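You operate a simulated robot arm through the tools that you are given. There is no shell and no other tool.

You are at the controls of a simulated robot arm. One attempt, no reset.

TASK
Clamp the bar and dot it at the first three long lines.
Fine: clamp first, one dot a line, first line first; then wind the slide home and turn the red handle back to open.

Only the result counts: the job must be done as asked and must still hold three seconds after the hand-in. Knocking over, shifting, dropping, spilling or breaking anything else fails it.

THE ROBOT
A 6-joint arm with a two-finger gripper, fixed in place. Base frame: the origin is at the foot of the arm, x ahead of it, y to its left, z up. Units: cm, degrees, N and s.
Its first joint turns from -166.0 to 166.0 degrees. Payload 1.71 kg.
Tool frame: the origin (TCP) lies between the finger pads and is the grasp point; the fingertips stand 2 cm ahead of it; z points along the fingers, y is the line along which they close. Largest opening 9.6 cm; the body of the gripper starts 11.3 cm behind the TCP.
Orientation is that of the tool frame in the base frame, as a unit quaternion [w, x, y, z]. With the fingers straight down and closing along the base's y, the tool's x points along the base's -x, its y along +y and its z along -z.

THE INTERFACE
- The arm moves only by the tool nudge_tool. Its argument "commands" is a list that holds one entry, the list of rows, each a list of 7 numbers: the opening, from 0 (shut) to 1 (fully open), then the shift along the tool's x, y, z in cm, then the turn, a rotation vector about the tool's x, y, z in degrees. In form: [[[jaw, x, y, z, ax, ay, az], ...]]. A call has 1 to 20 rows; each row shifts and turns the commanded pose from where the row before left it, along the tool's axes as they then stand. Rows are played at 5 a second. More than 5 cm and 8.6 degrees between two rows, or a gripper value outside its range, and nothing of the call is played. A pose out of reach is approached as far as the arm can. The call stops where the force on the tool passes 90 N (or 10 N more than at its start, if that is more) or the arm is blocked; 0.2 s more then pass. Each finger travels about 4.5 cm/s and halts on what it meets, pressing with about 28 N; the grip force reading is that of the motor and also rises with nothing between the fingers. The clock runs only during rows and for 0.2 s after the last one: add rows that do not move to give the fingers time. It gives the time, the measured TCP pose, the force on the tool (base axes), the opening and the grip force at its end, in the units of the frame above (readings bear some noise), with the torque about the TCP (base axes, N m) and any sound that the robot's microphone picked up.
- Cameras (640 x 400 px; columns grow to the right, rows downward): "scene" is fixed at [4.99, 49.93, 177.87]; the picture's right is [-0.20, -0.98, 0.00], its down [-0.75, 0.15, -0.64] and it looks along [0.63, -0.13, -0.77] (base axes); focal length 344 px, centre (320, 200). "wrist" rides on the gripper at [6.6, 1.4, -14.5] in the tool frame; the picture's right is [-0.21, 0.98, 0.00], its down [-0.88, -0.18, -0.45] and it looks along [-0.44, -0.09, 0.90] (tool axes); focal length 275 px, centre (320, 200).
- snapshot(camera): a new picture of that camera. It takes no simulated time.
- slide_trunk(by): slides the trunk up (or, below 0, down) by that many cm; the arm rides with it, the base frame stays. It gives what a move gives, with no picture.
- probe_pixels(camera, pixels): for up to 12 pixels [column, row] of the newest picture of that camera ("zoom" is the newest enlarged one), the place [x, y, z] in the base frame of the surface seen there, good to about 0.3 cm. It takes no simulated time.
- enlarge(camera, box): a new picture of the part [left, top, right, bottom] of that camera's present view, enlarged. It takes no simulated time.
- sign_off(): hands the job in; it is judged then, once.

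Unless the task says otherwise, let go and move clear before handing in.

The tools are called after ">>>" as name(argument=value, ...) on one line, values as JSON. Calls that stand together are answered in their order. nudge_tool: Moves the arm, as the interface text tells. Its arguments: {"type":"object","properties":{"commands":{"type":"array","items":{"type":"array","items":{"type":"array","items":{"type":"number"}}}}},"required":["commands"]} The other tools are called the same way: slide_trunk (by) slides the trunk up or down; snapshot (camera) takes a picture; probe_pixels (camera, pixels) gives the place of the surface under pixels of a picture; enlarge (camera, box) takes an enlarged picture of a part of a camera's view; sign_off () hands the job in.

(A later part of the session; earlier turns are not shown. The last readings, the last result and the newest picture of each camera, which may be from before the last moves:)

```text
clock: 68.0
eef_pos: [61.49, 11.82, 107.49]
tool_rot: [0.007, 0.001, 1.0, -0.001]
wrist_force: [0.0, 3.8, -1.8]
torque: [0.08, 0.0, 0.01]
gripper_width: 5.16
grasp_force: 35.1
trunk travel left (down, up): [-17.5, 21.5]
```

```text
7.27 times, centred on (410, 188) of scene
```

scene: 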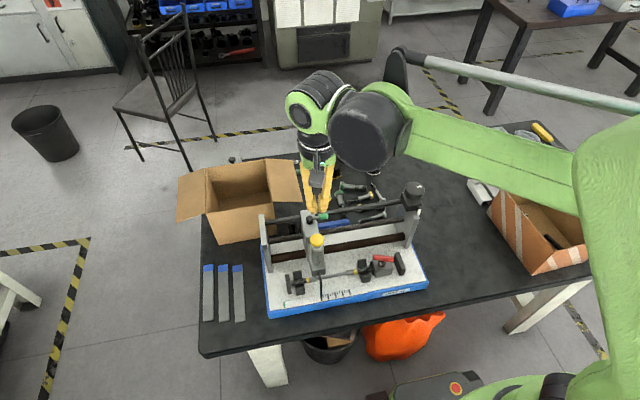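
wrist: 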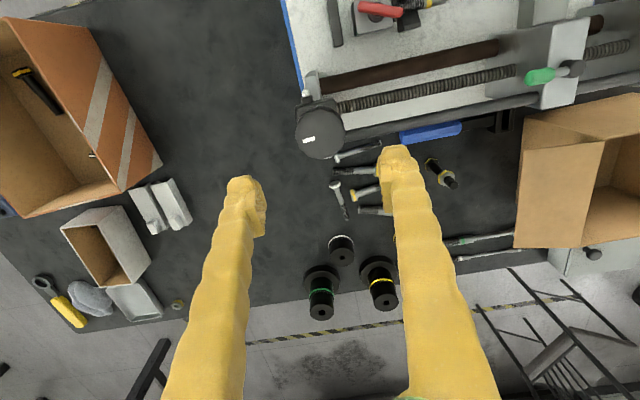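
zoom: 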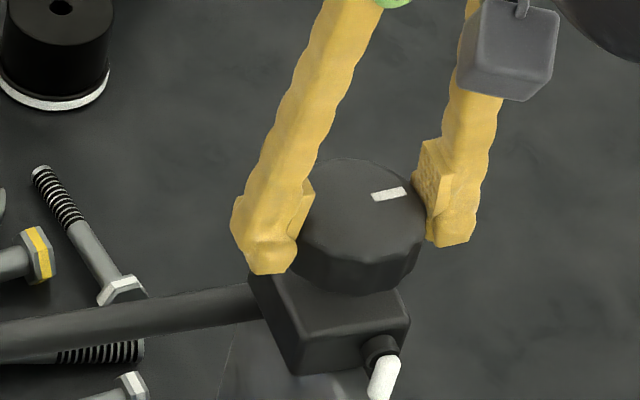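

Gripped with the pointer still on line 1. I'll turn 28° and then fine-tune onto line 2.

>>> nudge_tool(commands=[[[0.4, 0, 0, 0, 0, 0, 7], [0.4, 0, 0, 0, 0, 0, 7], [0.4, 0, 0, 0, 0, 0, 7], [0.4, 0, 0, 0, 0, 0, 7], [0.4, 0, 0, 0, 0, 0, 0], [0.4, 0, 0, 0, 0, 0, 0]]])

>>> enlarge(camera="scene", box=[312, 285, 344, 305])

```text
clock: 69.4
eef_pos: [61.56, 11.96, 107.47]
tool_rot: [0.006, 0.243, 0.97, 0.002]
wrist_force: [3.3, -3.1, 13.4]
torque: [-0.13, -0.14, -0.04]
gripper_width: 5.17
grasp_force: 34.8
trunk travel left (down, up): [-17.5, 21.5]
```

```text
16.00 times, centred on (328, 295) of scene
```

zoom: 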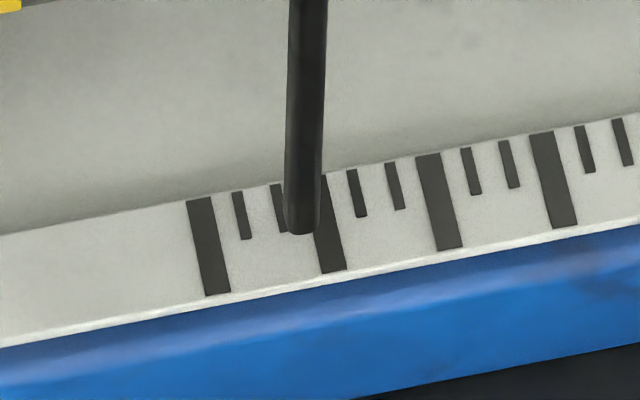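

The tip centre is at (301.5, 231) and line 2's centre at that row is x≈325, so about 7° more.

>>> nudge_tool(commands=[[[0.4, 0, 0, 0, 0, 0, 4], [0.4, 0, 0, 0, 0, 0, 3.2], [0.4, 0, 0, 0, 0, 0, 0], [0.4, 0, 0, 0, 0, 0, 0]]])

>>> enlarge(camera="scene", box=[312, 285, 344, 305])

```text
clock: 70.4
eef_pos: [61.41, 11.86, 107.46]
tool_rot: [0.006, 0.303, 0.953, 0.002]
wrist_force: [8.6, -8.3, 11.6]
torque: [-0.24, -0.22, -0.03]
gripper_width: 5.16
grasp_force: 35.0
trunk travel left (down, up): [-17.5, 21.5]
```

```text
16.00 times, centred on (328, 295) of scene
```

zoom: 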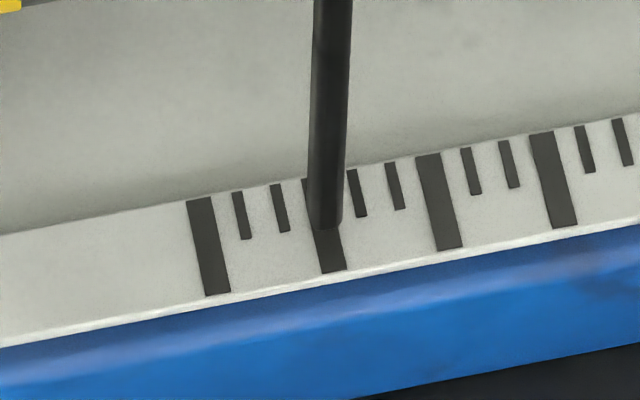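

The tip centre (325.5, 226) matches line 2's centre (324). I'll release, rise and square the wrist.

>>> nudge_tool(commands=[[[0.55, 0, 0, 0, 0, 0, 0], [0.7, 0, 0, 0, 0, 0, 0], [0.75, 0, 0, 0, 0, 0, 0], [0.75, 0, 0, -3, 0, 0, 0], [0.75, 0, 0, -4, 0, 0, 0], [0.75, 0, 0, -4, 0, 0, 0], [0.75, 0, 0, -3, 0, 0, 0], [0.5, 0, 0, 0, 0, 0, -8], [0.3, 0, 0, 0, 0, 0, -8], [0.2, 0, 0, 0, 0, 0, -8], [0.1, 0, 0, 0, 0, 0, -8], [0, 0, 0, 0, 0, 0, -3.2], [0, 0, 0, 0, 0, 0, 0]]])

>>> enlarge(camera="scene", box=[312, 285, 344, 305])

>>> enlarge(camera="scene", box=[295, 225, 343, 285])

>>> probe_pixels(camera="zoom", pixels=[[340, 90], [300, 95], [380, 90]])

```text
clock: 73.2
eef_pos: [61.37, 12.0, 121.4]
tool_rot: [0.007, -0.002, 1.0, 0.0]
wrist_force: [-0.1, -0.1, 0.6]
torque: [-0.01, -0.02, 0.01]
gripper_width: 0.0
grasp_force: 28.1
trunk travel left (down, up): [-17.5, 21.5]
```

```text
16.00 times, centred on (328, 295) of scene
```

zoom: 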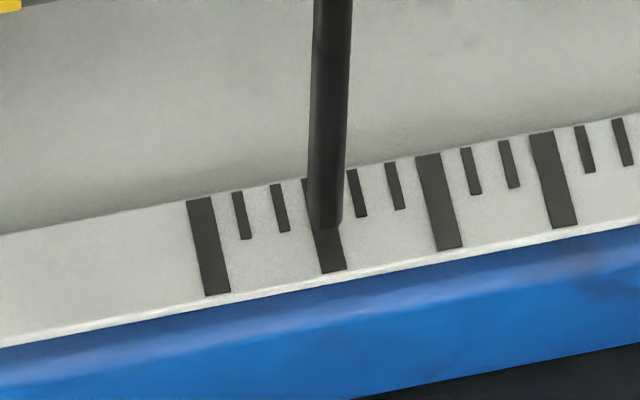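

```text
6.67 times, centred on (319, 255) of scene
```

zoom: 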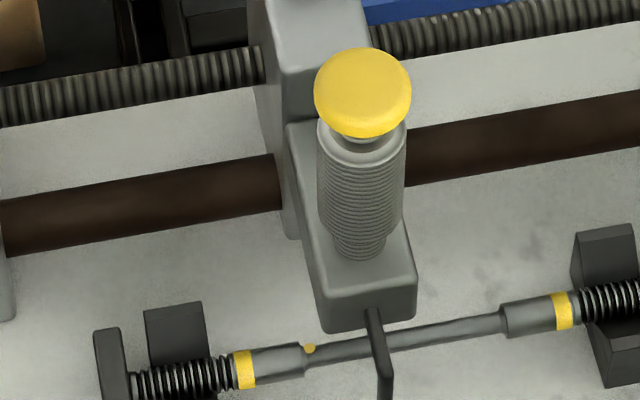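

```text
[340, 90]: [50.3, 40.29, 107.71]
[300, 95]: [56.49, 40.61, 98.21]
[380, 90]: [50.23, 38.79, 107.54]
```

The pointer stays on line 2 and dot one is plain at zoom (309, 348). The button is now near (50.35, 39.4); I'll move over it and descend to just above.

>>> nudge_tool(commands=[[[0, 1.1, 3, 0, 0, 0, 0], [0, 1.4, 3.5, 0, 0, 0, 0], [0, 1.4, 3.5, 0, 0, 0, 0], [0, 1.4, 3.5, 0, 0, 0, 0], [0, 1.4, 3.5, 0, 0, 0, 0], [0, 1.4, 3.5, 0, 0, 0, 0], [0, 1.4, 3.5, 0, 0, 0, 0], [0, 1.3, 3.1, 0, 0, 0, 0], [0, 0.2, 0.2, 0, 0, 0, 0], [0, 0, 0, 0, 0, 0, 0], [0, 0, 0, 3, 0, 0, 0], [0, 0, 0, 4, 0, 0, 0], [0, 0, 0, 3, 0, 0, 0], [0, 0, 0, 0.6, 0, 0, 0], [0, 0, 0, 0, 0, 0, 0], [0, 0, 0, 0, 0, 0, 0]]])

>>> enlarge(camera="scene", box=[295, 210, 343, 255])

>>> enlarge(camera="wrist", box=[260, 90, 380, 190])

```text
clock: 76.6
eef_pos: [50.63, 39.27, 110.66]
tool_rot: [0.006, 0.0, 1.0, 0.001]
wrist_force: [0.3, 0.0, -0.3]
torque: [0.01, 0.02, 0.0]
gripper_width: 0.0
grasp_force: 27.9
trunk travel left (down, up): [-17.5, 21.5]
```

```text
8.89 times, centred on (319, 232) of scene
```

zoom: 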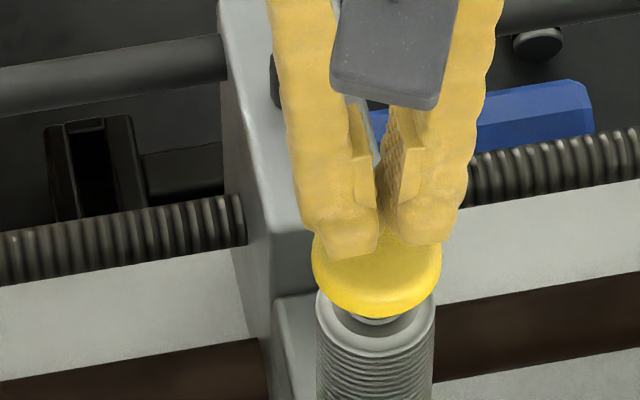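

```text
4.00 times, centred on (320, 140) of wrist
```

zoom: 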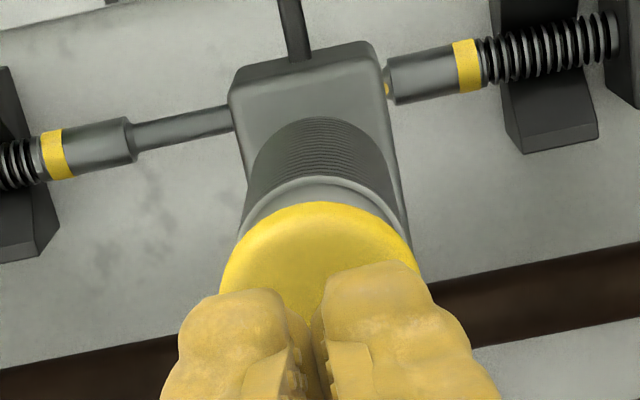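

The tips are centred in y but about 0.25 cm far in x, so I'll shift back slightly and press down steadily to just short of the bar.

>>> nudge_tool(commands=[[[0, 0.25, 0.05, 0, 0, 0, 0], [0, 0, 0, 0.5, 0, 0, 0], [0, 0, 0, 0.5, 0, 0, 0], [0, 0, 0, 0.4, 0, 0, 0], [0, 0, 0, 0.4, 0, 0, 0], [0, 0, 0, 0.4, 0, 0, 0], [0, 0, 0, 0.4, 0, 0, 0], [0, 0, 0, 0.4, 0, 0, 0], [0, 0, 0, 0.4, 0, 0, 0], [0, 0, 0, 0.4, 0, 0, 0], [0, 0, 0, 0.4, 0, 0, 0], [0, 0, 0, 0.2, 0, 0, 0], [0, 0, 0, 0, 0, 0, 0]]])

>>> enlarge(camera="scene", box=[300, 235, 348, 285])

```text
clock: 79.4
eef_pos: [50.2, 39.35, 106.33]
tool_rot: [0.006, 0.0, 1.0, 0.0]
wrist_force: [-1.1, 2.7, 8.8]
torque: [0.04, 0.11, 0.02]
gripper_width: 0.59
grasp_force: 29.3
trunk travel left (down, up): [-17.5, 21.5]
```

```text
8.00 times, centred on (324, 260) of scene
```

zoom: 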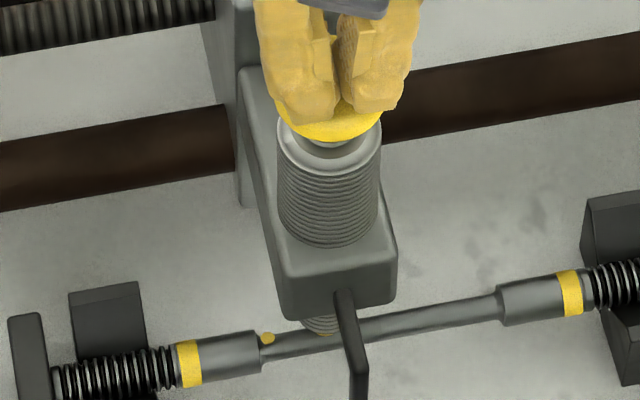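

The nib is almost on the bar (zoom (323, 332)). I'll press the last bit in small steps.

>>> nudge_tool(commands=[[[0, 0, 0, 0.2, 0, 0, 0], [0, 0, 0, 0.2, 0, 0, 0], [0, 0, 0, 0.15, 0, 0, 0], [0, 0, 0, 0, 0, 0, 0]]])

```text
clock: 80.4
eef_pos: [50.26, 39.32, 105.76]
tool_rot: [0.007, 0.0, 1.0, 0.002]
wrist_force: [-2.4, 1.2, 10.0]
torque: [0.04, 0.11, -0.03]
gripper_width: 0.59
grasp_force: 29.1
trunk travel left (down, up): [-17.5, 21.5]
```

Not yet at the bar (10 N at 105.76). I'll press 0.15 cm more.

>>> nudge_tool(commands=[[[0, 0, 0, 0.1, 0, 0, 0], [0, 0, 0, 0.1, 0, 0, 0], [0, 0, 0, 0, 0, 0, 0]]])

```text
clock: 81.2
eef_pos: [50.16, 39.4, 105.44]
tool_rot: [0.006, -0.001, 1.0, 0.001]
wrist_force: [-4.2, 2.0, 9.3]
torque: [0.0, 0.11, 0.04]
gripper_width: 0.61
grasp_force: 29.5
trunk travel left (down, up): [-17.5, 21.5]
```

Still 9 N at 105.44; the bar is thinner here than at line 1, so contact comes lower. I'll keep going in small steps.

>>> nudge_tool(commands=[[[0, 0, 0, 0.1, 0, 0, 0], [0, 0, 0, 0.1, 0, 0, 0], [0, 0, 0, 0, 0, 0, 0]]])

>>> enlarge(camera="scene", box=[300, 235, 348, 285])

```text
clock: 82.0
eef_pos: [50.26, 39.29, 105.42]
tool_rot: [0.007, 0.0, 1.0, 0.0]
wrist_force: [0.0, 6.3, 38.4]
torque: [0.13, 0.19, 0.01]
gripper_width: 0.6
grasp_force: 29.4
trunk travel left (down, up): [-17.5, 21.5]
```

```text
8.00 times, centred on (324, 260) of scene
```

zoom: 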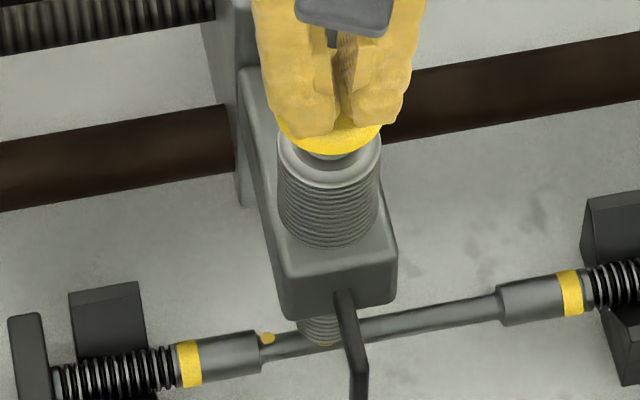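

Now 38 N, the nib is on the bar. I'll press a touch more to match the first dot, then lift off.

>>> nudge_tool(commands=[[[0, 0, 0, 0.08, 0, 0, 0], [0, 0, 0, 0, 0, 0, 0]]])

>>> nudge_tool(commands=[[[0, 0, 0, -0.5, 0, 0, 0], [0, 0, 0, -1, 0, 0, 0], [0, 0, 0, -2, 0, 0, 0], [0, 0, 0, -4, 0, 0, 0], [0, 0, 0, -4, 0, 0, 0], [0, 0, 0, -4, 0, 0, 0], [0, 0, 0, 0, 0, 0, 0]]])

>>> enlarge(camera="scene", box=[300, 240, 348, 285])

>>> enlarge(camera="scene", box=[312, 285, 344, 305])

```text
clock: 82.6
eef_pos: [50.25, 39.27, 105.48]
tool_rot: [0.009, 0.0, 1.0, 0.001]
wrist_force: [9.2, 11.5, 61.0]
torque: [0.21, 0.11, 0.02]
gripper_width: 0.58
grasp_force: 29.0
trunk travel left (down, up): [-17.5, 21.5]
```

```text
clock: 84.2
eef_pos: [50.09, 39.14, 120.73]
tool_rot: [0.007, 0.0, 1.0, 0.001]
wrist_force: [0.4, -1.2, -0.4]
torque: [0.04, -0.01, 0.01]
gripper_width: 0.0
grasp_force: 29.6
trunk travel left (down, up): [-17.5, 21.5]
```

```text
8.89 times, centred on (324, 262) of scene
```

zoom: 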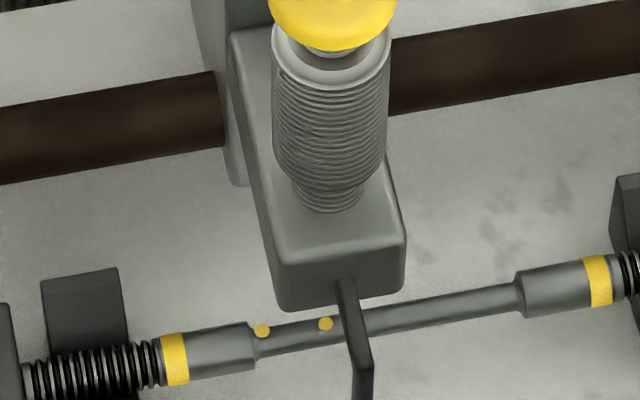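

```text
16.00 times, centred on (328, 295) of scene
```

zoom: 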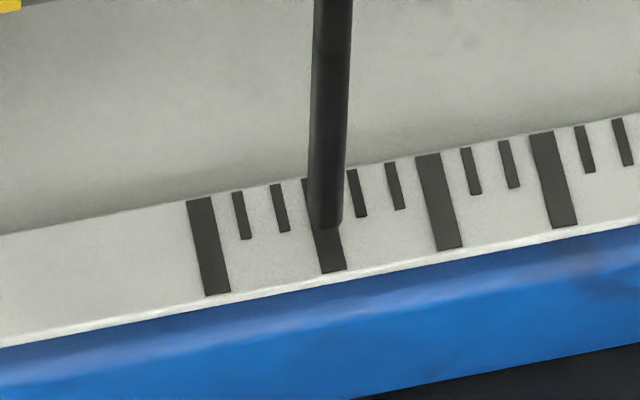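

Two dots now show at zoom (262, 330) and (326, 323), about 2 cm apart, and the pointer is still on line 2. Back to the knob for the third line.

>>> nudge_tool(commands=[[[0.1, -0.2, -0.5, 0, 0, 0, 0], [0.2, -1.4, -3.3, 0, 0, 0, 0], [0.4, -1.4, -3.4, 0, 0, 0, 0], [0.6, -1.4, -3.4, 0, 0, 0, 0], [0.75, -1.4, -3.4, 0, 0, 0, 0], [0.75, -1.4, -3.4, 0, 0, 0, 0], [0.75, -1.4, -3.4, 0, 0, 0, 0], [0.75, -1.4, -3.4, 0, 0, 0, 0], [0.75, -1.27, -3.16, 0, 0, 0, 0], [0.75, 0, 0, 0, 0, 0, 0], [0.75, 0, 0, 4, 0, 0, 0], [0.75, 0, 0, 4, 0, 0, 0], [0.75, 0, 0, 4, 0, 0, 0], [0.75, 0, 0, 1.4, 0, 0, 0], [0.75, 0, 0, 0, 0, 0, 0], [0.65, 0, 0, 0, 0, 0, 0], [0.55, 0, 0, 0, 0, 0, 0], [0.4, 0, 0, 0, 0, 0, 0], [0.4, 0, 0, 0, 0, 0, 0], [0.4, 0, 0, 0, 0, 0, 0]]])

>>> enlarge(camera="scene", box=[370, 160, 450, 215])

>>> enlarge(camera="scene", box=[312, 285, 344, 305])

```text
clock: 88.4
eef_pos: [61.68, 11.83, 107.48]
tool_rot: [0.007, 0.0, 1.0, -0.001]
wrist_force: [-0.4, 11.1, -1.0]
torque: [0.29, -0.06, -0.06]
gripper_width: 5.11
grasp_force: 34.3
trunk travel left (down, up): [-17.5, 21.5]
```

```text
7.27 times, centred on (410, 188) of scene
```

zoom: 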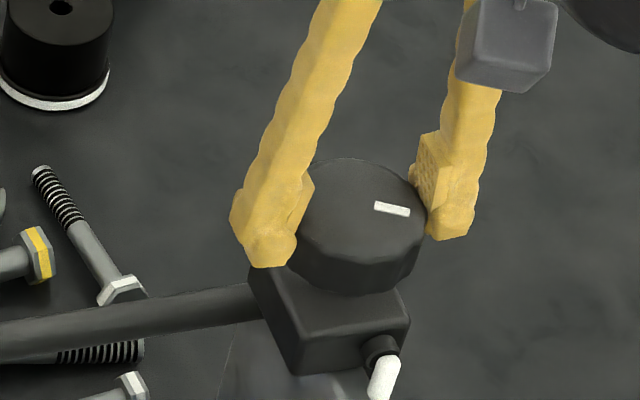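

```text
16.00 times, centred on (328, 295) of scene
```

zoom: 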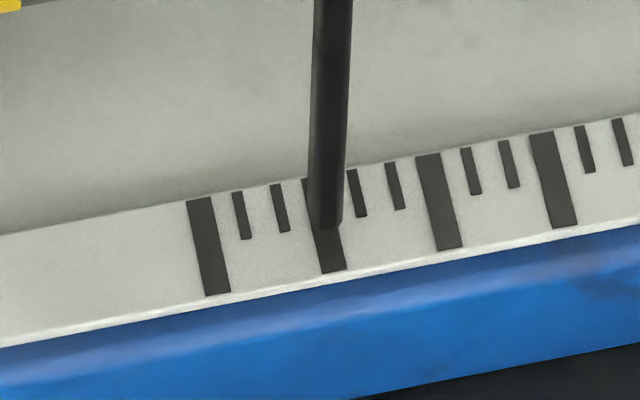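

Gripped with the pointer still on line 2. I'll centre slightly and turn 32°.

>>> nudge_tool(commands=[[[0.4, 0.12, 0.1, 0, 0, 0, 0], [0.4, 0, 0, 0, 0, 0, 8], [0.4, 0, 0, 0, 0, 0, 8], [0.4, 0, 0, 0, 0, 0, 8], [0.4, 0, 0, 0, 0, 0, 8], [0.4, 0, 0, 0, 0, 0, 0], [0.4, 0, 0, 0, 0, 0, 0]]])

>>> enlarge(camera="scene", box=[312, 285, 344, 305])

```text
clock: 90.0
eef_pos: [61.5, 11.68, 107.55]
tool_rot: [0.006, 0.276, 0.961, 0.002]
wrist_force: [14.8, -16.8, 14.2]
torque: [-0.48, -0.28, -0.01]
gripper_width: 5.1
grasp_force: 35.3
trunk travel left (down, up): [-17.5, 21.5]
```

```text
16.00 times, centred on (328, 295) of scene
```

zoom: 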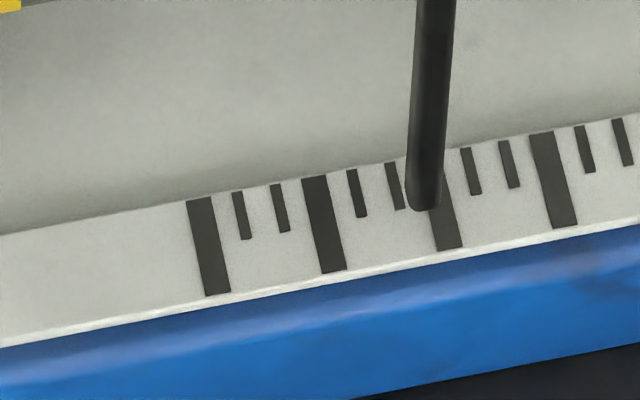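

The tip centre is (423, 207) and line 3's centre there is x≈439.5; about 5° more.

>>> nudge_tool(commands=[[[0.4, 0, 0, 0, 0, 0, 2.5], [0.4, 0, 0, 0, 0, 0, 2.5], [0.4, 0, 0, 0, 0, 0, 0], [0.4, 0, 0, 0, 0, 0, 0]]])

>>> enlarge(camera="scene", box=[312, 285, 344, 305])

```text
clock: 91.0
eef_pos: [61.44, 11.89, 107.41]
tool_rot: [0.006, 0.318, 0.948, 0.003]
wrist_force: [10.6, -19.4, 10.0]
torque: [-0.27, -0.14, -0.05]
gripper_width: 5.08
grasp_force: 34.9
trunk travel left (down, up): [-17.5, 21.5]
```

```text
16.00 times, centred on (328, 295) of scene
```

zoom: 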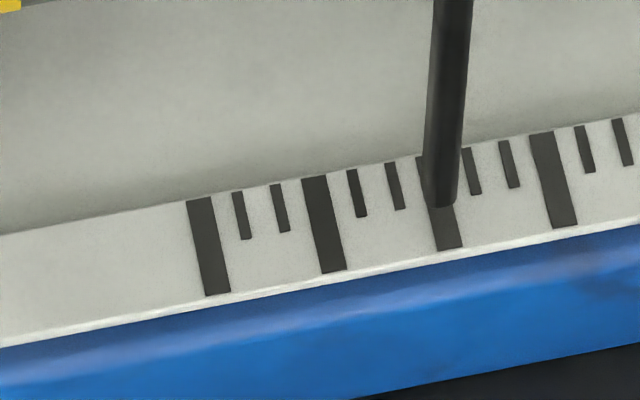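

The tip centre (440.5, 204) matches line 3 (439). I'll release, rise and square the wrist.

>>> nudge_tool(commands=[[[0.55, 0, 0, 0, 0, 0, 0], [0.7, 0, 0, 0, 0, 0, 0], [0.75, 0, 0, 0, 0, 0, 0], [0.75, 0, 0, -3, 0, 0, 0], [0.75, 0, 0, -4, 0, 0, 0], [0.75, 0, 0, -4, 0, 0, 0], [0.75, 0, 0, -3, 0, 0, 0], [0.5, 0, 0, 0, 0, 0, -8], [0.3, 0, 0, 0, 0, 0, -8], [0.2, 0, 0, 0, 0, 0, -8], [0.1, 0, 0, 0, 0, 0, -8], [0, 0, 0, 0, 0, 0, -5], [0, 0, 0, 0, 0, 0, 0]]])

>>> enlarge(camera="scene", box=[312, 285, 344, 305])

>>> enlarge(camera="scene", box=[300, 225, 348, 285])

>>> probe_pixels(camera="zoom", pixels=[[357, 85], [380, 85], [400, 85], [380, 60], [380, 110]])

```text
clock: 93.8
eef_pos: [61.24, 11.99, 121.38]
tool_rot: [0.007, -0.001, 1.0, 0.0]
wrist_force: [-0.1, -0.3, -0.7]
torque: [-0.01, 0.0, 0.01]
gripper_width: 0.0
grasp_force: 27.9
trunk travel left (down, up): [-17.5, 21.5]
```

```text
16.00 times, centred on (328, 295) of scene
```

zoom: 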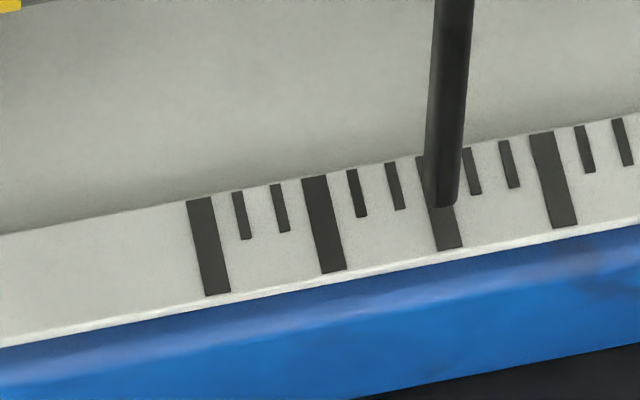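

```text
6.67 times, centred on (324, 255) of scene
```

zoom: 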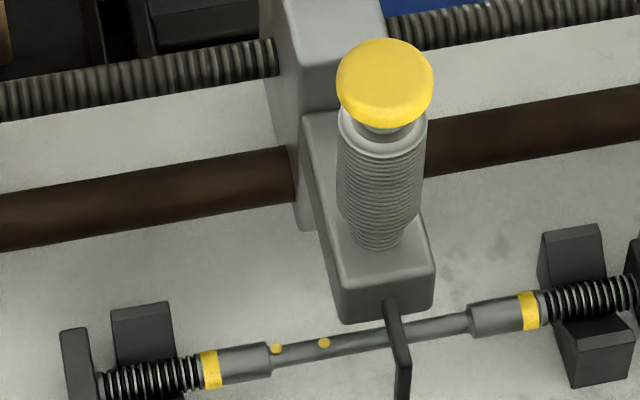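

```text
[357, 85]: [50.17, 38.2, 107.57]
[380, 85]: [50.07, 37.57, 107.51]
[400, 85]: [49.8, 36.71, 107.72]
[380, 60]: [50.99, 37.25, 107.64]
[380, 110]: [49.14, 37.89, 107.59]
```

The pointer holds on line 3; the button is near (50.35, 37.25). I'll move over it and descend.

>>> nudge_tool(commands=[[[0, 1.1, 3, 0, 0, 0, 0], [0, 1.4, 3.3, 0, 0, 0, 0], [0, 1.4, 3.3, 0, 0, 0, 0], [0, 1.4, 3.3, 0, 0, 0, 0], [0, 1.4, 3.3, 0, 0, 0, 0], [0, 1.4, 3.3, 0, 0, 0, 0], [0, 1.4, 3.3, 0, 0, 0, 0], [0, 1.3, 2.2, 0, 0, 0, 0], [0, 0.15, 0.3, 0, 0, 0, 0], [0, 0, 0, 0, 0, 0, 0], [0, 0, 0, 3, 0, 0, 0], [0, 0, 0, 4, 0, 0, 0], [0, 0, 0, 3, 0, 0, 0], [0, 0, 0, 0.6, 0, 0, 0], [0, 0, 0, 0, 0, 0, 0], [0, 0, 0, 0, 0, 0, 0]]])

>>> enlarge(camera="scene", box=[300, 210, 348, 255])

>>> enlarge(camera="wrist", box=[260, 90, 380, 190])

```text
clock: 97.2
eef_pos: [50.68, 37.26, 110.82]
tool_rot: [0.007, 0.0, 1.0, 0.001]
wrist_force: [-0.3, 0.1, -0.2]
torque: [0.0, 0.02, 0.01]
gripper_width: 0.01
grasp_force: 27.9
trunk travel left (down, up): [-17.5, 21.5]
```

```text
8.89 times, centred on (324, 232) of scene
```

zoom: 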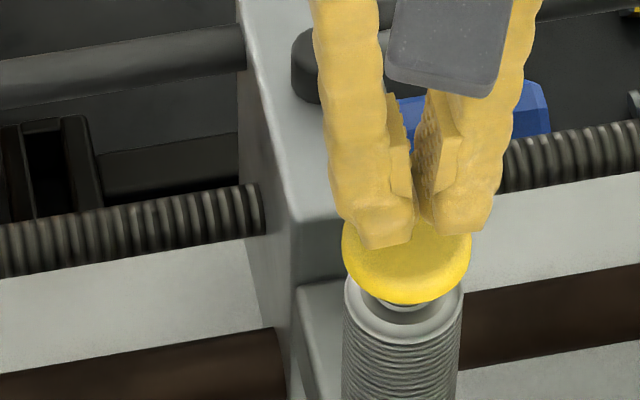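

```text
4.00 times, centred on (320, 140) of wrist
```

zoom: 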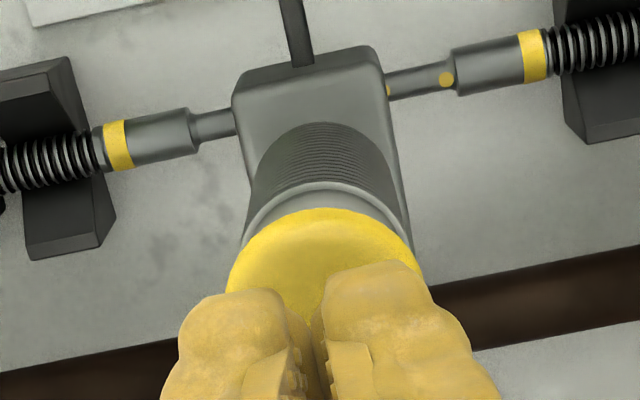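

The tips are over the button, about 0.25 cm far in x as before. I'll shift back and press steadily to just above the bar.

>>> nudge_tool(commands=[[[0, 0.25, 0, 0, 0, 0, 0], [0, 0, 0, 0.5, 0, 0, 0], [0, 0, 0, 0.5, 0, 0, 0], [0, 0, 0, 0.4, 0, 0, 0], [0, 0, 0, 0.4, 0, 0, 0], [0, 0, 0, 0.4, 0, 0, 0], [0, 0, 0, 0.4, 0, 0, 0], [0, 0, 0, 0.4, 0, 0, 0], [0, 0, 0, 0.4, 0, 0, 0], [0, 0, 0, 0.4, 0, 0, 0], [0, 0, 0, 0.4, 0, 0, 0], [0, 0, 0, 0.4, 0, 0, 0], [0, 0, 0, 0.2, 0, 0, 0], [0, 0, 0, 0.1, 0, 0, 0], [0, 0, 0, 0, 0, 0, 0]]])

>>> enlarge(camera="scene", box=[305, 235, 353, 285])

```text
clock: 100.4
eef_pos: [50.23, 37.15, 105.72]
tool_rot: [0.006, -0.001, 1.0, 0.0]
wrist_force: [-3.1, -1.2, 9.2]
torque: [-0.03, 0.13, 0.07]
gripper_width: 0.61
grasp_force: 29.3
trunk travel left (down, up): [-17.5, 21.5]
```

```text
8.00 times, centred on (329, 260) of scene
```

zoom: 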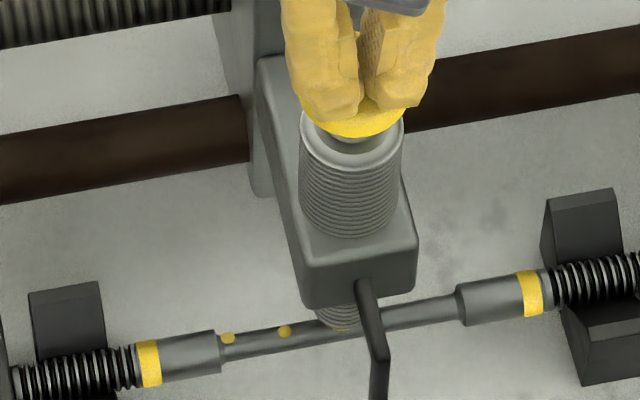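

The nib is just above the bar at 9 N. I'll press the last bit in 0.1 cm steps.

>>> nudge_tool(commands=[[[0, 0, 0, 0.1, 0, 0, 0], [0, 0, 0, 0.1, 0, 0, 0], [0, 0, 0, 0.1, 0, 0, 0], [0, 0, 0, 0, 0, 0, 0]]])

```text
clock: 101.4
eef_pos: [50.19, 37.33, 105.53]
tool_rot: [0.008, 0.0, 1.0, 0.0]
wrist_force: [-3.7, 0.4, 9.7]
torque: [0.03, 0.08, 0.04]
gripper_width: 0.61
grasp_force: 29.8
trunk travel left (down, up): [-17.5, 21.5]
```

Still 9.7 N at 105.5. A further small step.

>>> nudge_tool(commands=[[[0, 0, 0, 0.1, 0, 0, 0], [0, 0, 0, 0.1, 0, 0, 0], [0, 0, 0, 0, 0, 0, 0]]])

```text
clock: 102.2
eef_pos: [50.24, 37.22, 105.38]
tool_rot: [0.007, 0.0, 1.0, 0.0]
wrist_force: [1.3, 3.9, 39.0]
torque: [0.1, 0.16, 0.0]
gripper_width: 0.61
grasp_force: 29.6
trunk travel left (down, up): [-17.5, 21.5]
```

The nib is on the bar at 39 N; I'll press slightly more as with the other two, then lift off and check.

>>> nudge_tool(commands=[[[0, 0, 0, 0.08, 0, 0, 0], [0, 0, 0, 0, 0, 0, 0]]])

>>> nudge_tool(commands=[[[0, 0, 0, -0.5, 0, 0, 0], [0, 0, 0, -1, 0, 0, 0], [0, 0, 0, -2, 0, 0, 0], [0, 0, 0, -4, 0, 0, 0], [0, 0, 0, -4, 0, 0, 0], [0, 0, 0, -4, 0, 0, 0], [0, 0, 0, 0, 0, 0, 0]]])

>>> enlarge(camera="scene", box=[305, 240, 353, 285])

>>> enlarge(camera="scene", box=[312, 285, 344, 305])

```text
clock: 102.8
eef_pos: [50.2, 37.2, 105.34]
tool_rot: [0.009, 0.0, 1.0, 0.001]
wrist_force: [7.4, 6.3, 64.0]
torque: [0.12, 0.17, 0.01]
gripper_width: 0.58
grasp_force: 29.0
trunk travel left (down, up): [-17.5, 21.5]
```

```text
clock: 104.4
eef_pos: [49.99, 37.41, 120.87]
tool_rot: [0.007, 0.0, 1.0, 0.0]
wrist_force: [0.7, -0.1, 0.7]
torque: [0.02, -0.05, 0.0]
gripper_width: 0.0
grasp_force: 29.9
trunk travel left (down, up): [-17.5, 21.5]
```

```text
8.89 times, centred on (329, 262) of scene
```

zoom: 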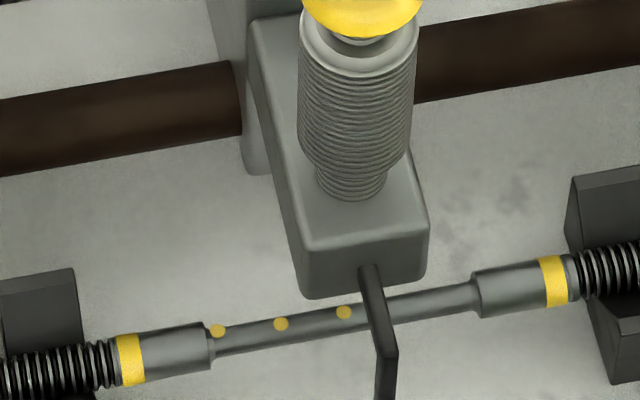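

```text
16.00 times, centred on (328, 295) of scene
```

zoom: 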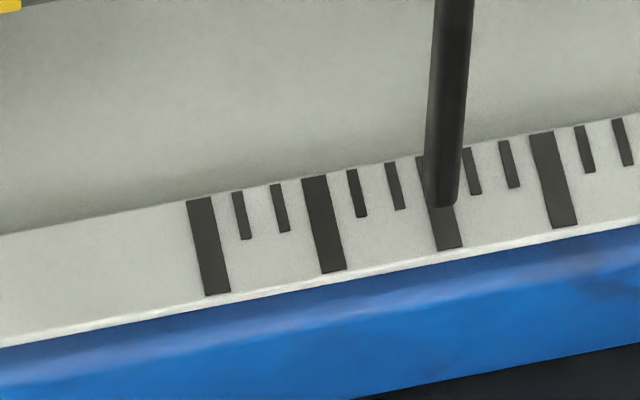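

Three evenly spaced dots now show at zoom (217, 331), (280, 324) and (343, 312). Next I'll go back to the knob and wind the slide home, turning anticlockwise.

>>> nudge_tool(commands=[[[0.1, -0.2, -0.5, 0, 0, 0, 0], [0.2, -1.4, -3.0, 0, 0, 0, 0], [0.4, -1.4, -3.15, 0, 0, 0, 0], [0.6, -1.4, -3.15, 0, 0, 0, 0], [0.75, -1.4, -3.15, 0, 0, 0, 0], [0.75, -1.4, -3.15, 0, 0, 0, 0], [0.75, -1.4, -3.15, 0, 0, 0, 0], [0.75, -1.4, -3.15, 0, 0, 0, 0], [0.75, -1.33, -3.0, 0, 0, 0, 0], [0.75, 0, 0, 0, 0, 0, 0], [0.75, 0, 0, 0, 0, 0, 0]]])

>>> nudge_tool(commands=[[[0.75, 0, 0, 0, 0, 0, 8], [0.75, 0, 0, 0, 0, 0, 8], [0.75, 0, 0, 0, 0, 0, 8], [0.75, 0, 0, 0, 0, 0, 8], [0.75, 0, 0, 0, 0, 0, 8], [0.75, 0, 0, 0, 0, 0, 8], [0.75, 0, 0, 0, 0, 0, 8], [0.75, 0, 0, 0, 0, 0, 8], [0.75, 0, 0, 0, 0, 0, 8], [0.75, 0, 0, 0, 0, 0, 8], [0.75, 0, 0, 0, 0, 0, 8], [0.75, 0, 0, 0, 0, 0, 8], [0.75, 0, 0, 0, 0, 0, 8], [0.75, 0, 0, 0, 0, 0, 0], [0.75, 0, 0, 0, 0, 0, 0]]])

>>> snapshot(camera="scene")

```text
clock: 106.8
eef_pos: [61.43, 11.95, 120.85]
tool_rot: [0.008, 0.0, 1.0, 0.0]
wrist_force: [-0.5, 0.3, -1.2]
torque: [0.03, -0.02, 0.04]
gripper_width: 7.17
grasp_force: 0.0
trunk travel left (down, up): [-17.5, 21.5]
```

```text
clock: 110.0
eef_pos: [61.38, 11.95, 120.95]
tool_rot: [0.004, 0.788, 0.616, 0.005]
wrist_force: [0.5, 0.2, 0.5]
torque: [-0.05, -0.03, 0.01]
gripper_width: 7.2
grasp_force: 0.0
trunk travel left (down, up): [-17.5, 21.5]
```

```text
taken
```

scene: 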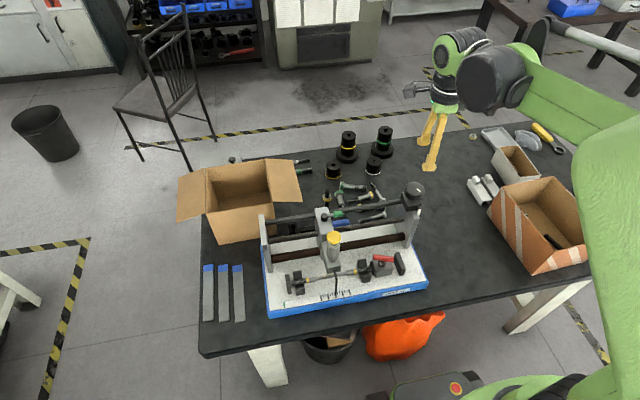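

The tool is turned 104° above the knob. I'll descend and grip.

>>> nudge_tool(commands=[[[0.75, 0, 0, 4, 0, 0, 0], [0.75, 0, 0, 4, 0, 0, 0], [0.75, 0, 0, 4, 0, 0, 0], [0.75, 0, 0, 1.5, 0, 0, 0], [0.75, 0, 0, 0, 0, 0, 0], [0.65, 0, 0, 0, 0, 0, 0], [0.55, 0, 0, 0, 0, 0, 0], [0.4, 0, 0, 0, 0, 0, 0], [0.4, 0, 0, 0, 0, 0, 0], [0.4, 0, 0, 0, 0, 0, 0]]])

>>> enlarge(camera="scene", box=[370, 160, 450, 215])

```text
clock: 112.2
eef_pos: [61.49, 11.9, 107.25]
tool_rot: [0.004, 0.788, 0.616, 0.005]
wrist_force: [-13.1, 1.1, -7.4]
torque: [0.07, 0.23, 0.02]
gripper_width: 5.14
grasp_force: 35.3
trunk travel left (down, up): [-17.5, 21.5]
```

```text
7.27 times, centred on (410, 188) of scene
```

zoom: 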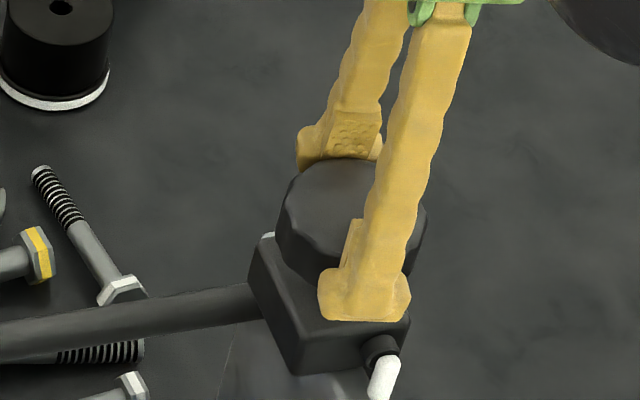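

Gripped at 5.14 cm. I'll turn anticlockwise 128° and check the carriage.

>>> nudge_tool(commands=[[[0.4, -0.02, -0.09, 0, 0, 0, -8], [0.4, 0, 0, 0, 0, 0, -8], [0.4, 0, 0, 0, 0, 0, -8], [0.4, 0, 0, 0, 0, 0, -8], [0.4, 0, 0, 0, 0, 0, -8], [0.4, 0, 0, 0, 0, 0, -8], [0.4, 0, 0, 0, 0, 0, -8], [0.4, 0, 0, 0, 0, 0, -8], [0.4, 0, 0, 0, 0, 0, 0]]])

>>> enlarge(camera="scene", box=[255, 205, 345, 315])

```text
clock: 114.2
eef_pos: [61.25, 11.97, 107.39]
tool_rot: [0.006, 0.341, 0.94, 0.002]
wrist_force: [-8.6, -1.0, -9.0]
torque: [-0.03, 0.08, -0.04]
gripper_width: 5.17
grasp_force: 35.1
trunk travel left (down, up): [-17.5, 21.5]
```

```text
3.64 times, centred on (300, 260) of scene
```

zoom: 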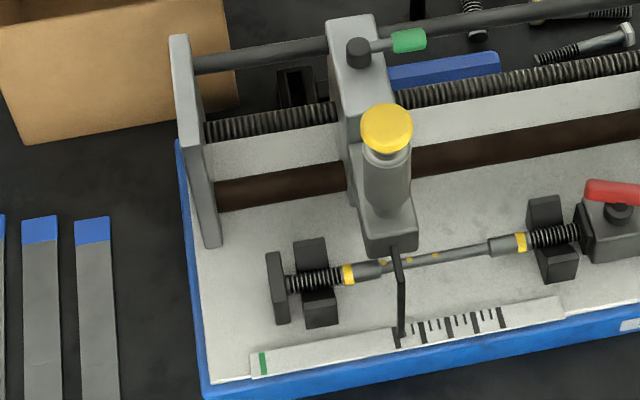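

The slide is heading home, now near the first line. I'll turn a further 60°.

>>> nudge_tool(commands=[[[0.4, 0, 0, 0, 0, 0, -8], [0.4, 0, 0, 0, 0, 0, -8], [0.4, 0, 0, 0, 0, 0, -8], [0.4, 0, 0, 0, 0, 0, -8], [0.4, 0, 0, 0, 0, 0, -8], [0.4, 0, 0, 0, 0, 0, -8], [0.4, 0, 0, 0, 0, 0, -8], [0.4, 0, 0, 0, 0, 0, -8], [0.4, 0, 0, 0, 0, 0, 0]]])

>>> enlarge(camera="scene", box=[255, 205, 345, 315])

```text
clock: 116.2
eef_pos: [61.39, 11.77, 107.28]
tool_rot: [0.007, -0.209, 0.978, -0.001]
wrist_force: [-2.1, -2.8, 22.6]
torque: [-0.01, -0.11, 0.0]
gripper_width: 5.18
grasp_force: 35.4
trunk travel left (down, up): [-17.5, 21.5]
```

```text
3.64 times, centred on (300, 260) of scene
```

zoom: 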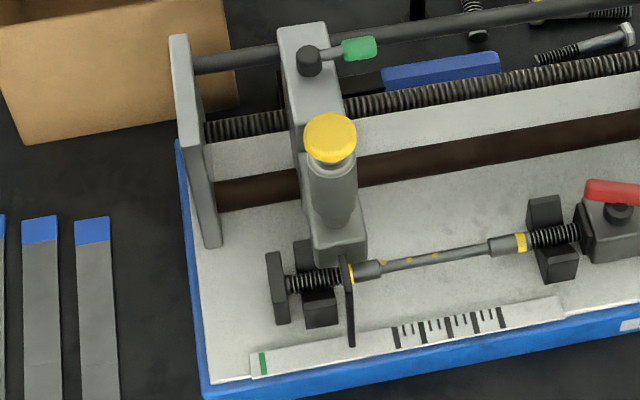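

The pointer is at zoom x=352 with the green home mark at 263: about 112° to go. I'll release, turn the wrist forward 120° around the knob, and re-grip.

>>> nudge_tool(commands=[[[0.55, 0, 0, 0, 0, 0, 0], [0.7, 0, 0, 0, 0, 0, 0], [0.75, 0, 0, 0, 0, 0, 8], [0.75, 0, 0, 0, 0, 0, 8], [0.75, 0, 0, 0, 0, 0, 8], [0.75, 0, 0, 0, 0, 0, 8], [0.75, 0, 0, 0, 0, 0, 8], [0.75, 0, 0, 0, 0, 0, 8], [0.75, 0, 0, 0, 0, 0, 8], [0.75, 0, 0, 0, 0, 0, 8], [0.75, 0, 0, 0, 0, 0, 8], [0.75, 0, 0, 0, 0, 0, 8], [0.75, 0, 0, 0, 0, 0, 8], [0.75, 0, 0, 0, 0, 0, 8], [0.75, 0, 0, 0, 0, 0, 8], [0.75, 0, 0, 0, 0, 0, 8], [0.75, 0, 0, 0, 0, 0, 8], [0.75, 0, 0, 0, 0, 0, 0]]])

>>> nudge_tool(commands=[[[0.65, 0, 0, 0, 0, 0, 0], [0.55, 0, 0, 0, 0, 0, 0], [0.4, 0, 0, 0, 0, 0, 0], [0.4, 0, 0, 0, 0, 0, 0], [0.4, 0, 0, 0, 0, 0, 0]]])

>>> enlarge(camera="scene", box=[255, 205, 345, 315])

```text
clock: 120.0
eef_pos: [61.43, 12.01, 107.45]
tool_rot: [0.005, 0.743, 0.669, 0.006]
wrist_force: [0.7, 0.0, 0.0]
torque: [0.03, -0.01, 0.01]
gripper_width: 7.21
grasp_force: 0.0
trunk travel left (down, up): [-17.5, 21.5]
```

```text
clock: 121.2
eef_pos: [61.51, 11.83, 107.38]
tool_rot: [0.005, 0.743, 0.669, 0.005]
wrist_force: [2.4, -0.5, 1.0]
torque: [-0.03, -0.02, 0.02]
gripper_width: 5.17
grasp_force: 35.5
trunk travel left (down, up): [-17.5, 21.5]
```

```text
3.64 times, centred on (300, 260) of scene
```

zoom: 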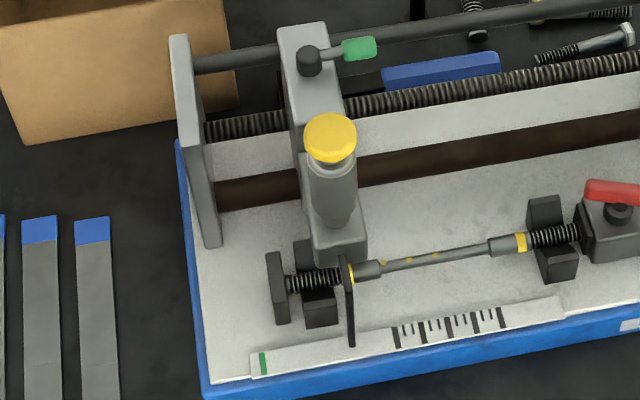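

Re-gripped at 96° with no drift. I'll turn back 96° and check near the home mark.

>>> nudge_tool(commands=[[[0.4, 0, 0, 0, 0, 0, -8], [0.4, 0, 0, 0, 0, 0, -8], [0.4, 0, 0, 0, 0, 0, -8], [0.4, 0, 0, 0, 0, 0, -8], [0.4, 0, 0, 0, 0, 0, -8], [0.4, 0, 0, 0, 0, 0, -8], [0.4, 0, 0, 0, 0, 0, -8], [0.4, 0, 0, 0, 0, 0, -8], [0.4, 0, 0, 0, 0, 0, -8], [0.4, 0, 0, 0, 0, 0, -8], [0.4, 0, 0, 0, 0, 0, -8], [0.4, 0, 0, 0, 0, 0, -8], [0.4, 0, 0, 0, 0, 0, 0]]])

>>> enlarge(camera="scene", box=[255, 205, 345, 315])

>>> enlarge(camera="scene", box=[270, 285, 310, 315])

```text
clock: 124.0
eef_pos: [61.51, 11.92, 107.35]
tool_rot: [0.007, -0.001, 1.0, 0.0]
wrist_force: [-3.0, -8.8, -5.6]
torque: [-0.14, -0.11, 0.03]
gripper_width: 5.18
grasp_force: 35.3
trunk travel left (down, up): [-17.5, 21.5]
```

```text
3.64 times, centred on (300, 260) of scene
```

zoom: 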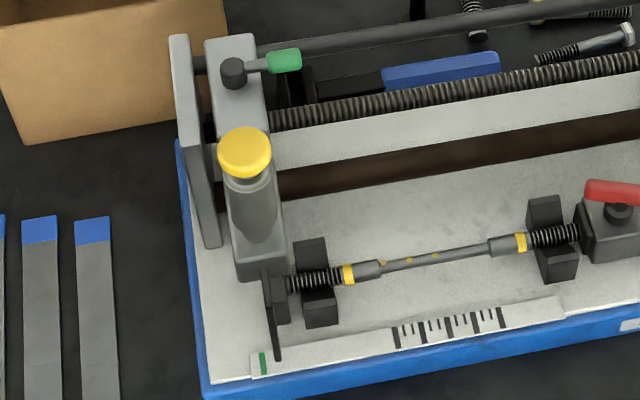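

```text
13.33 times, centred on (290, 300) of scene
```

zoom: 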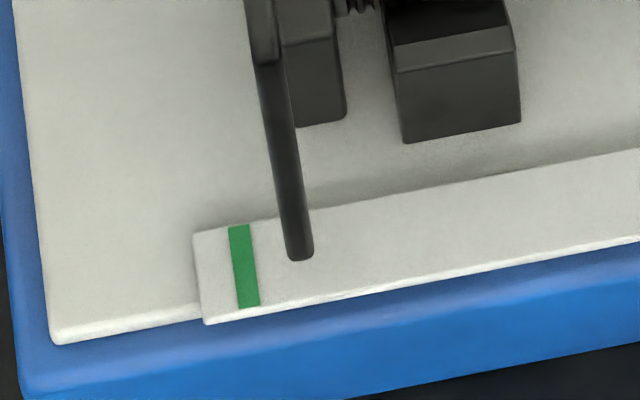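

The tip is at (300, 257) and the green mark at x≈243; about 20° left. I'll turn 17° and check.

>>> nudge_tool(commands=[[[0.4, 0, 0, 0, 0, 0, -6], [0.4, 0, 0, 0, 0, 0, -6], [0.4, 0, 0, 0, 0, 0, -5], [0.4, 0, 0, 0, 0, 0, 0], [0.4, 0, 0, 0, 0, 0, 0]]])

>>> enlarge(camera="scene", box=[270, 285, 310, 315])

```text
clock: 125.2
eef_pos: [61.56, 11.86, 107.46]
tool_rot: [0.006, -0.148, 0.989, 0.0]
wrist_force: [-13.2, -5.6, -11.8]
torque: [-0.09, 0.34, 0.05]
gripper_width: 5.16
grasp_force: 35.2
trunk travel left (down, up): [-17.5, 21.5]
```

```text
13.33 times, centred on (290, 300) of scene
```

zoom: 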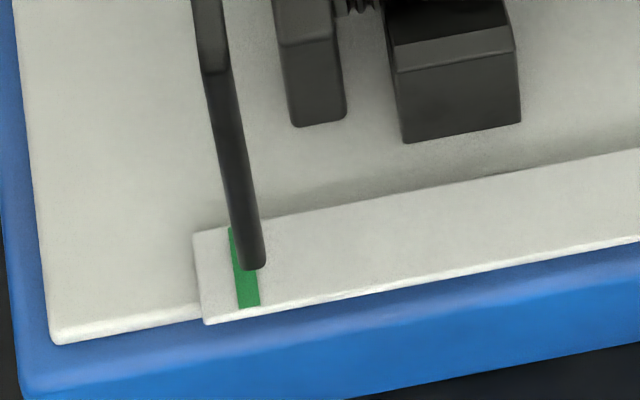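

The tip is at (253, 267) against the mark's centre of 244; about 3° more.

>>> nudge_tool(commands=[[[0.4, 0, 0, 0, 0, 0, -1.7], [0.4, 0, 0, 0, 0, 0, -1.6], [0.4, 0, 0, 0, 0, 0, 0], [0.4, 0, 0, 0, 0, 0, 0]]])

>>> enlarge(camera="scene", box=[270, 285, 310, 315])

>>> enlarge(camera="scene", box=[255, 225, 335, 315])

```text
clock: 126.2
eef_pos: [61.43, 11.89, 107.38]
tool_rot: [0.009, -0.176, 0.984, 0.0]
wrist_force: [-15.7, -4.0, -8.8]
torque: [-0.05, 0.28, 0.06]
gripper_width: 5.12
grasp_force: 35.0
trunk travel left (down, up): [-17.5, 21.5]
```

```text
13.33 times, centred on (290, 300) of scene
```

zoom: 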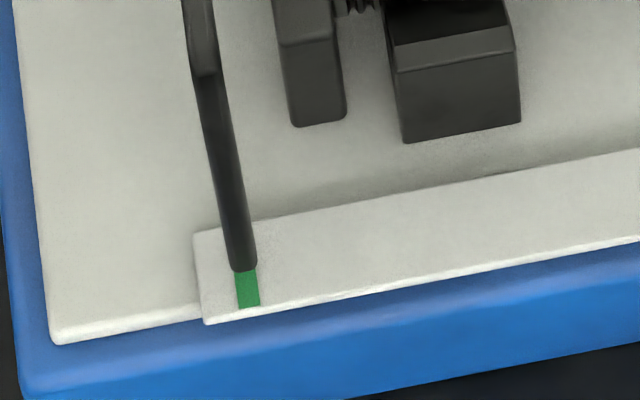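

```text
4.44 times, centred on (295, 270) of scene
```

zoom: 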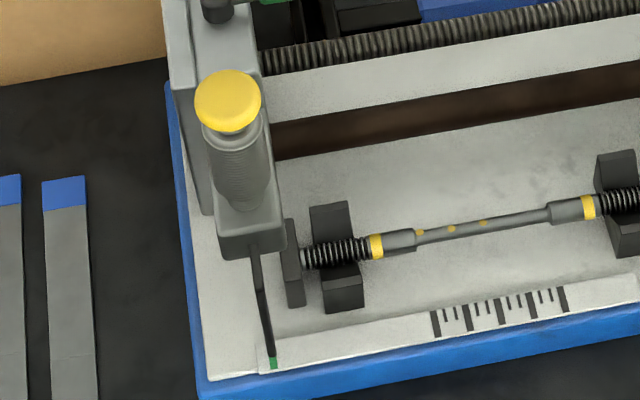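

The slide is home: pointer over the green mark exactly as in the first picture (zoom (274, 362)). I'll release the knob and rise clear.

>>> nudge_tool(commands=[[[0.55, 0, 0, 0, 0, 0, 0], [0.7, 0, 0, 0, 0, 0, 0], [0.75, 0, 0, 0, 0, 0, 0], [0.75, 0, 0, -3, 0, 0, 0], [0.75, 0, 0, -4, 0, 0, 0], [0.75, 0, 0, -4, 0, 0, 0], [0.75, 0, 0, -3, 0, 0, 0], [0.6, 0, 0, 0, 0, 0, 8], [0.5, 0, 0, 0, 0, 0, 8], [0.4, 0, 0, 0, 0, 0, 4.3], [0.4, 0, 0, 0, 0, 0, 0], [0.4, 0, 0, 0, 0, 0, 0]]])

>>> enlarge(camera="scene", box=[270, 285, 310, 315])

>>> enlarge(camera="scene", box=[350, 240, 414, 280])

>>> probe_pixels(camera="zoom", pixels=[[240, 180], [290, 180], [340, 190], [390, 200], [430, 200], [330, 225], [300, 280], [380, 270]])

```text
clock: 128.8
eef_pos: [61.33, 11.97, 121.29]
tool_rot: [0.008, 0.0, 1.0, 0.0]
wrist_force: [1.0, 0.4, 0.0]
torque: [0.0, 0.0, 0.02]
gripper_width: 3.83
grasp_force: 0.0
trunk travel left (down, up): [-17.5, 21.5]
```

```text
13.33 times, centred on (290, 300) of scene
```

zoom: 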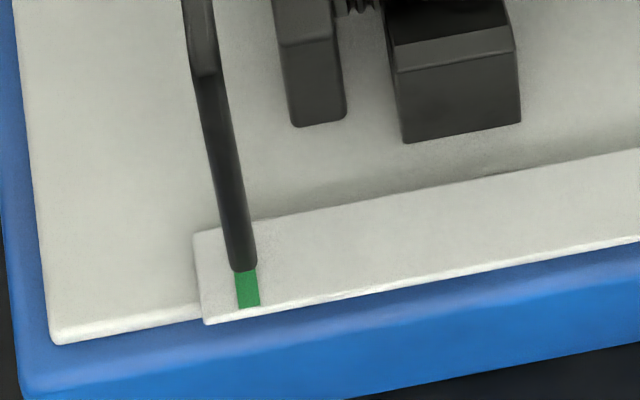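

```text
10.00 times, centred on (382, 260) of scene
```

zoom: 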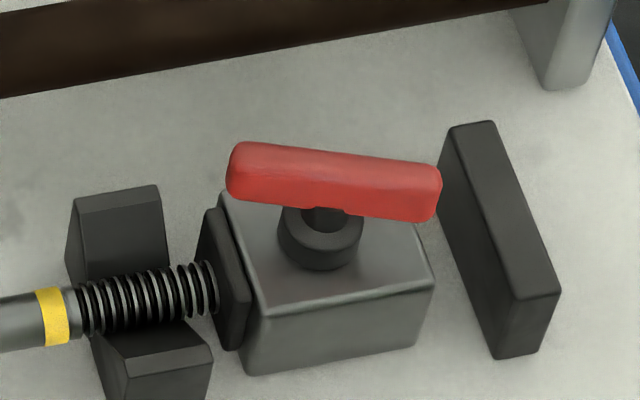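

```text
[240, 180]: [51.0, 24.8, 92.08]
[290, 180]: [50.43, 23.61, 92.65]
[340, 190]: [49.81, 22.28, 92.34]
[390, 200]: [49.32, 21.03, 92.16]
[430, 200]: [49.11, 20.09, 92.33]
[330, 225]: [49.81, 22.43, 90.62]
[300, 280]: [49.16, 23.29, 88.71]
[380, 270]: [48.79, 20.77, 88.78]
```

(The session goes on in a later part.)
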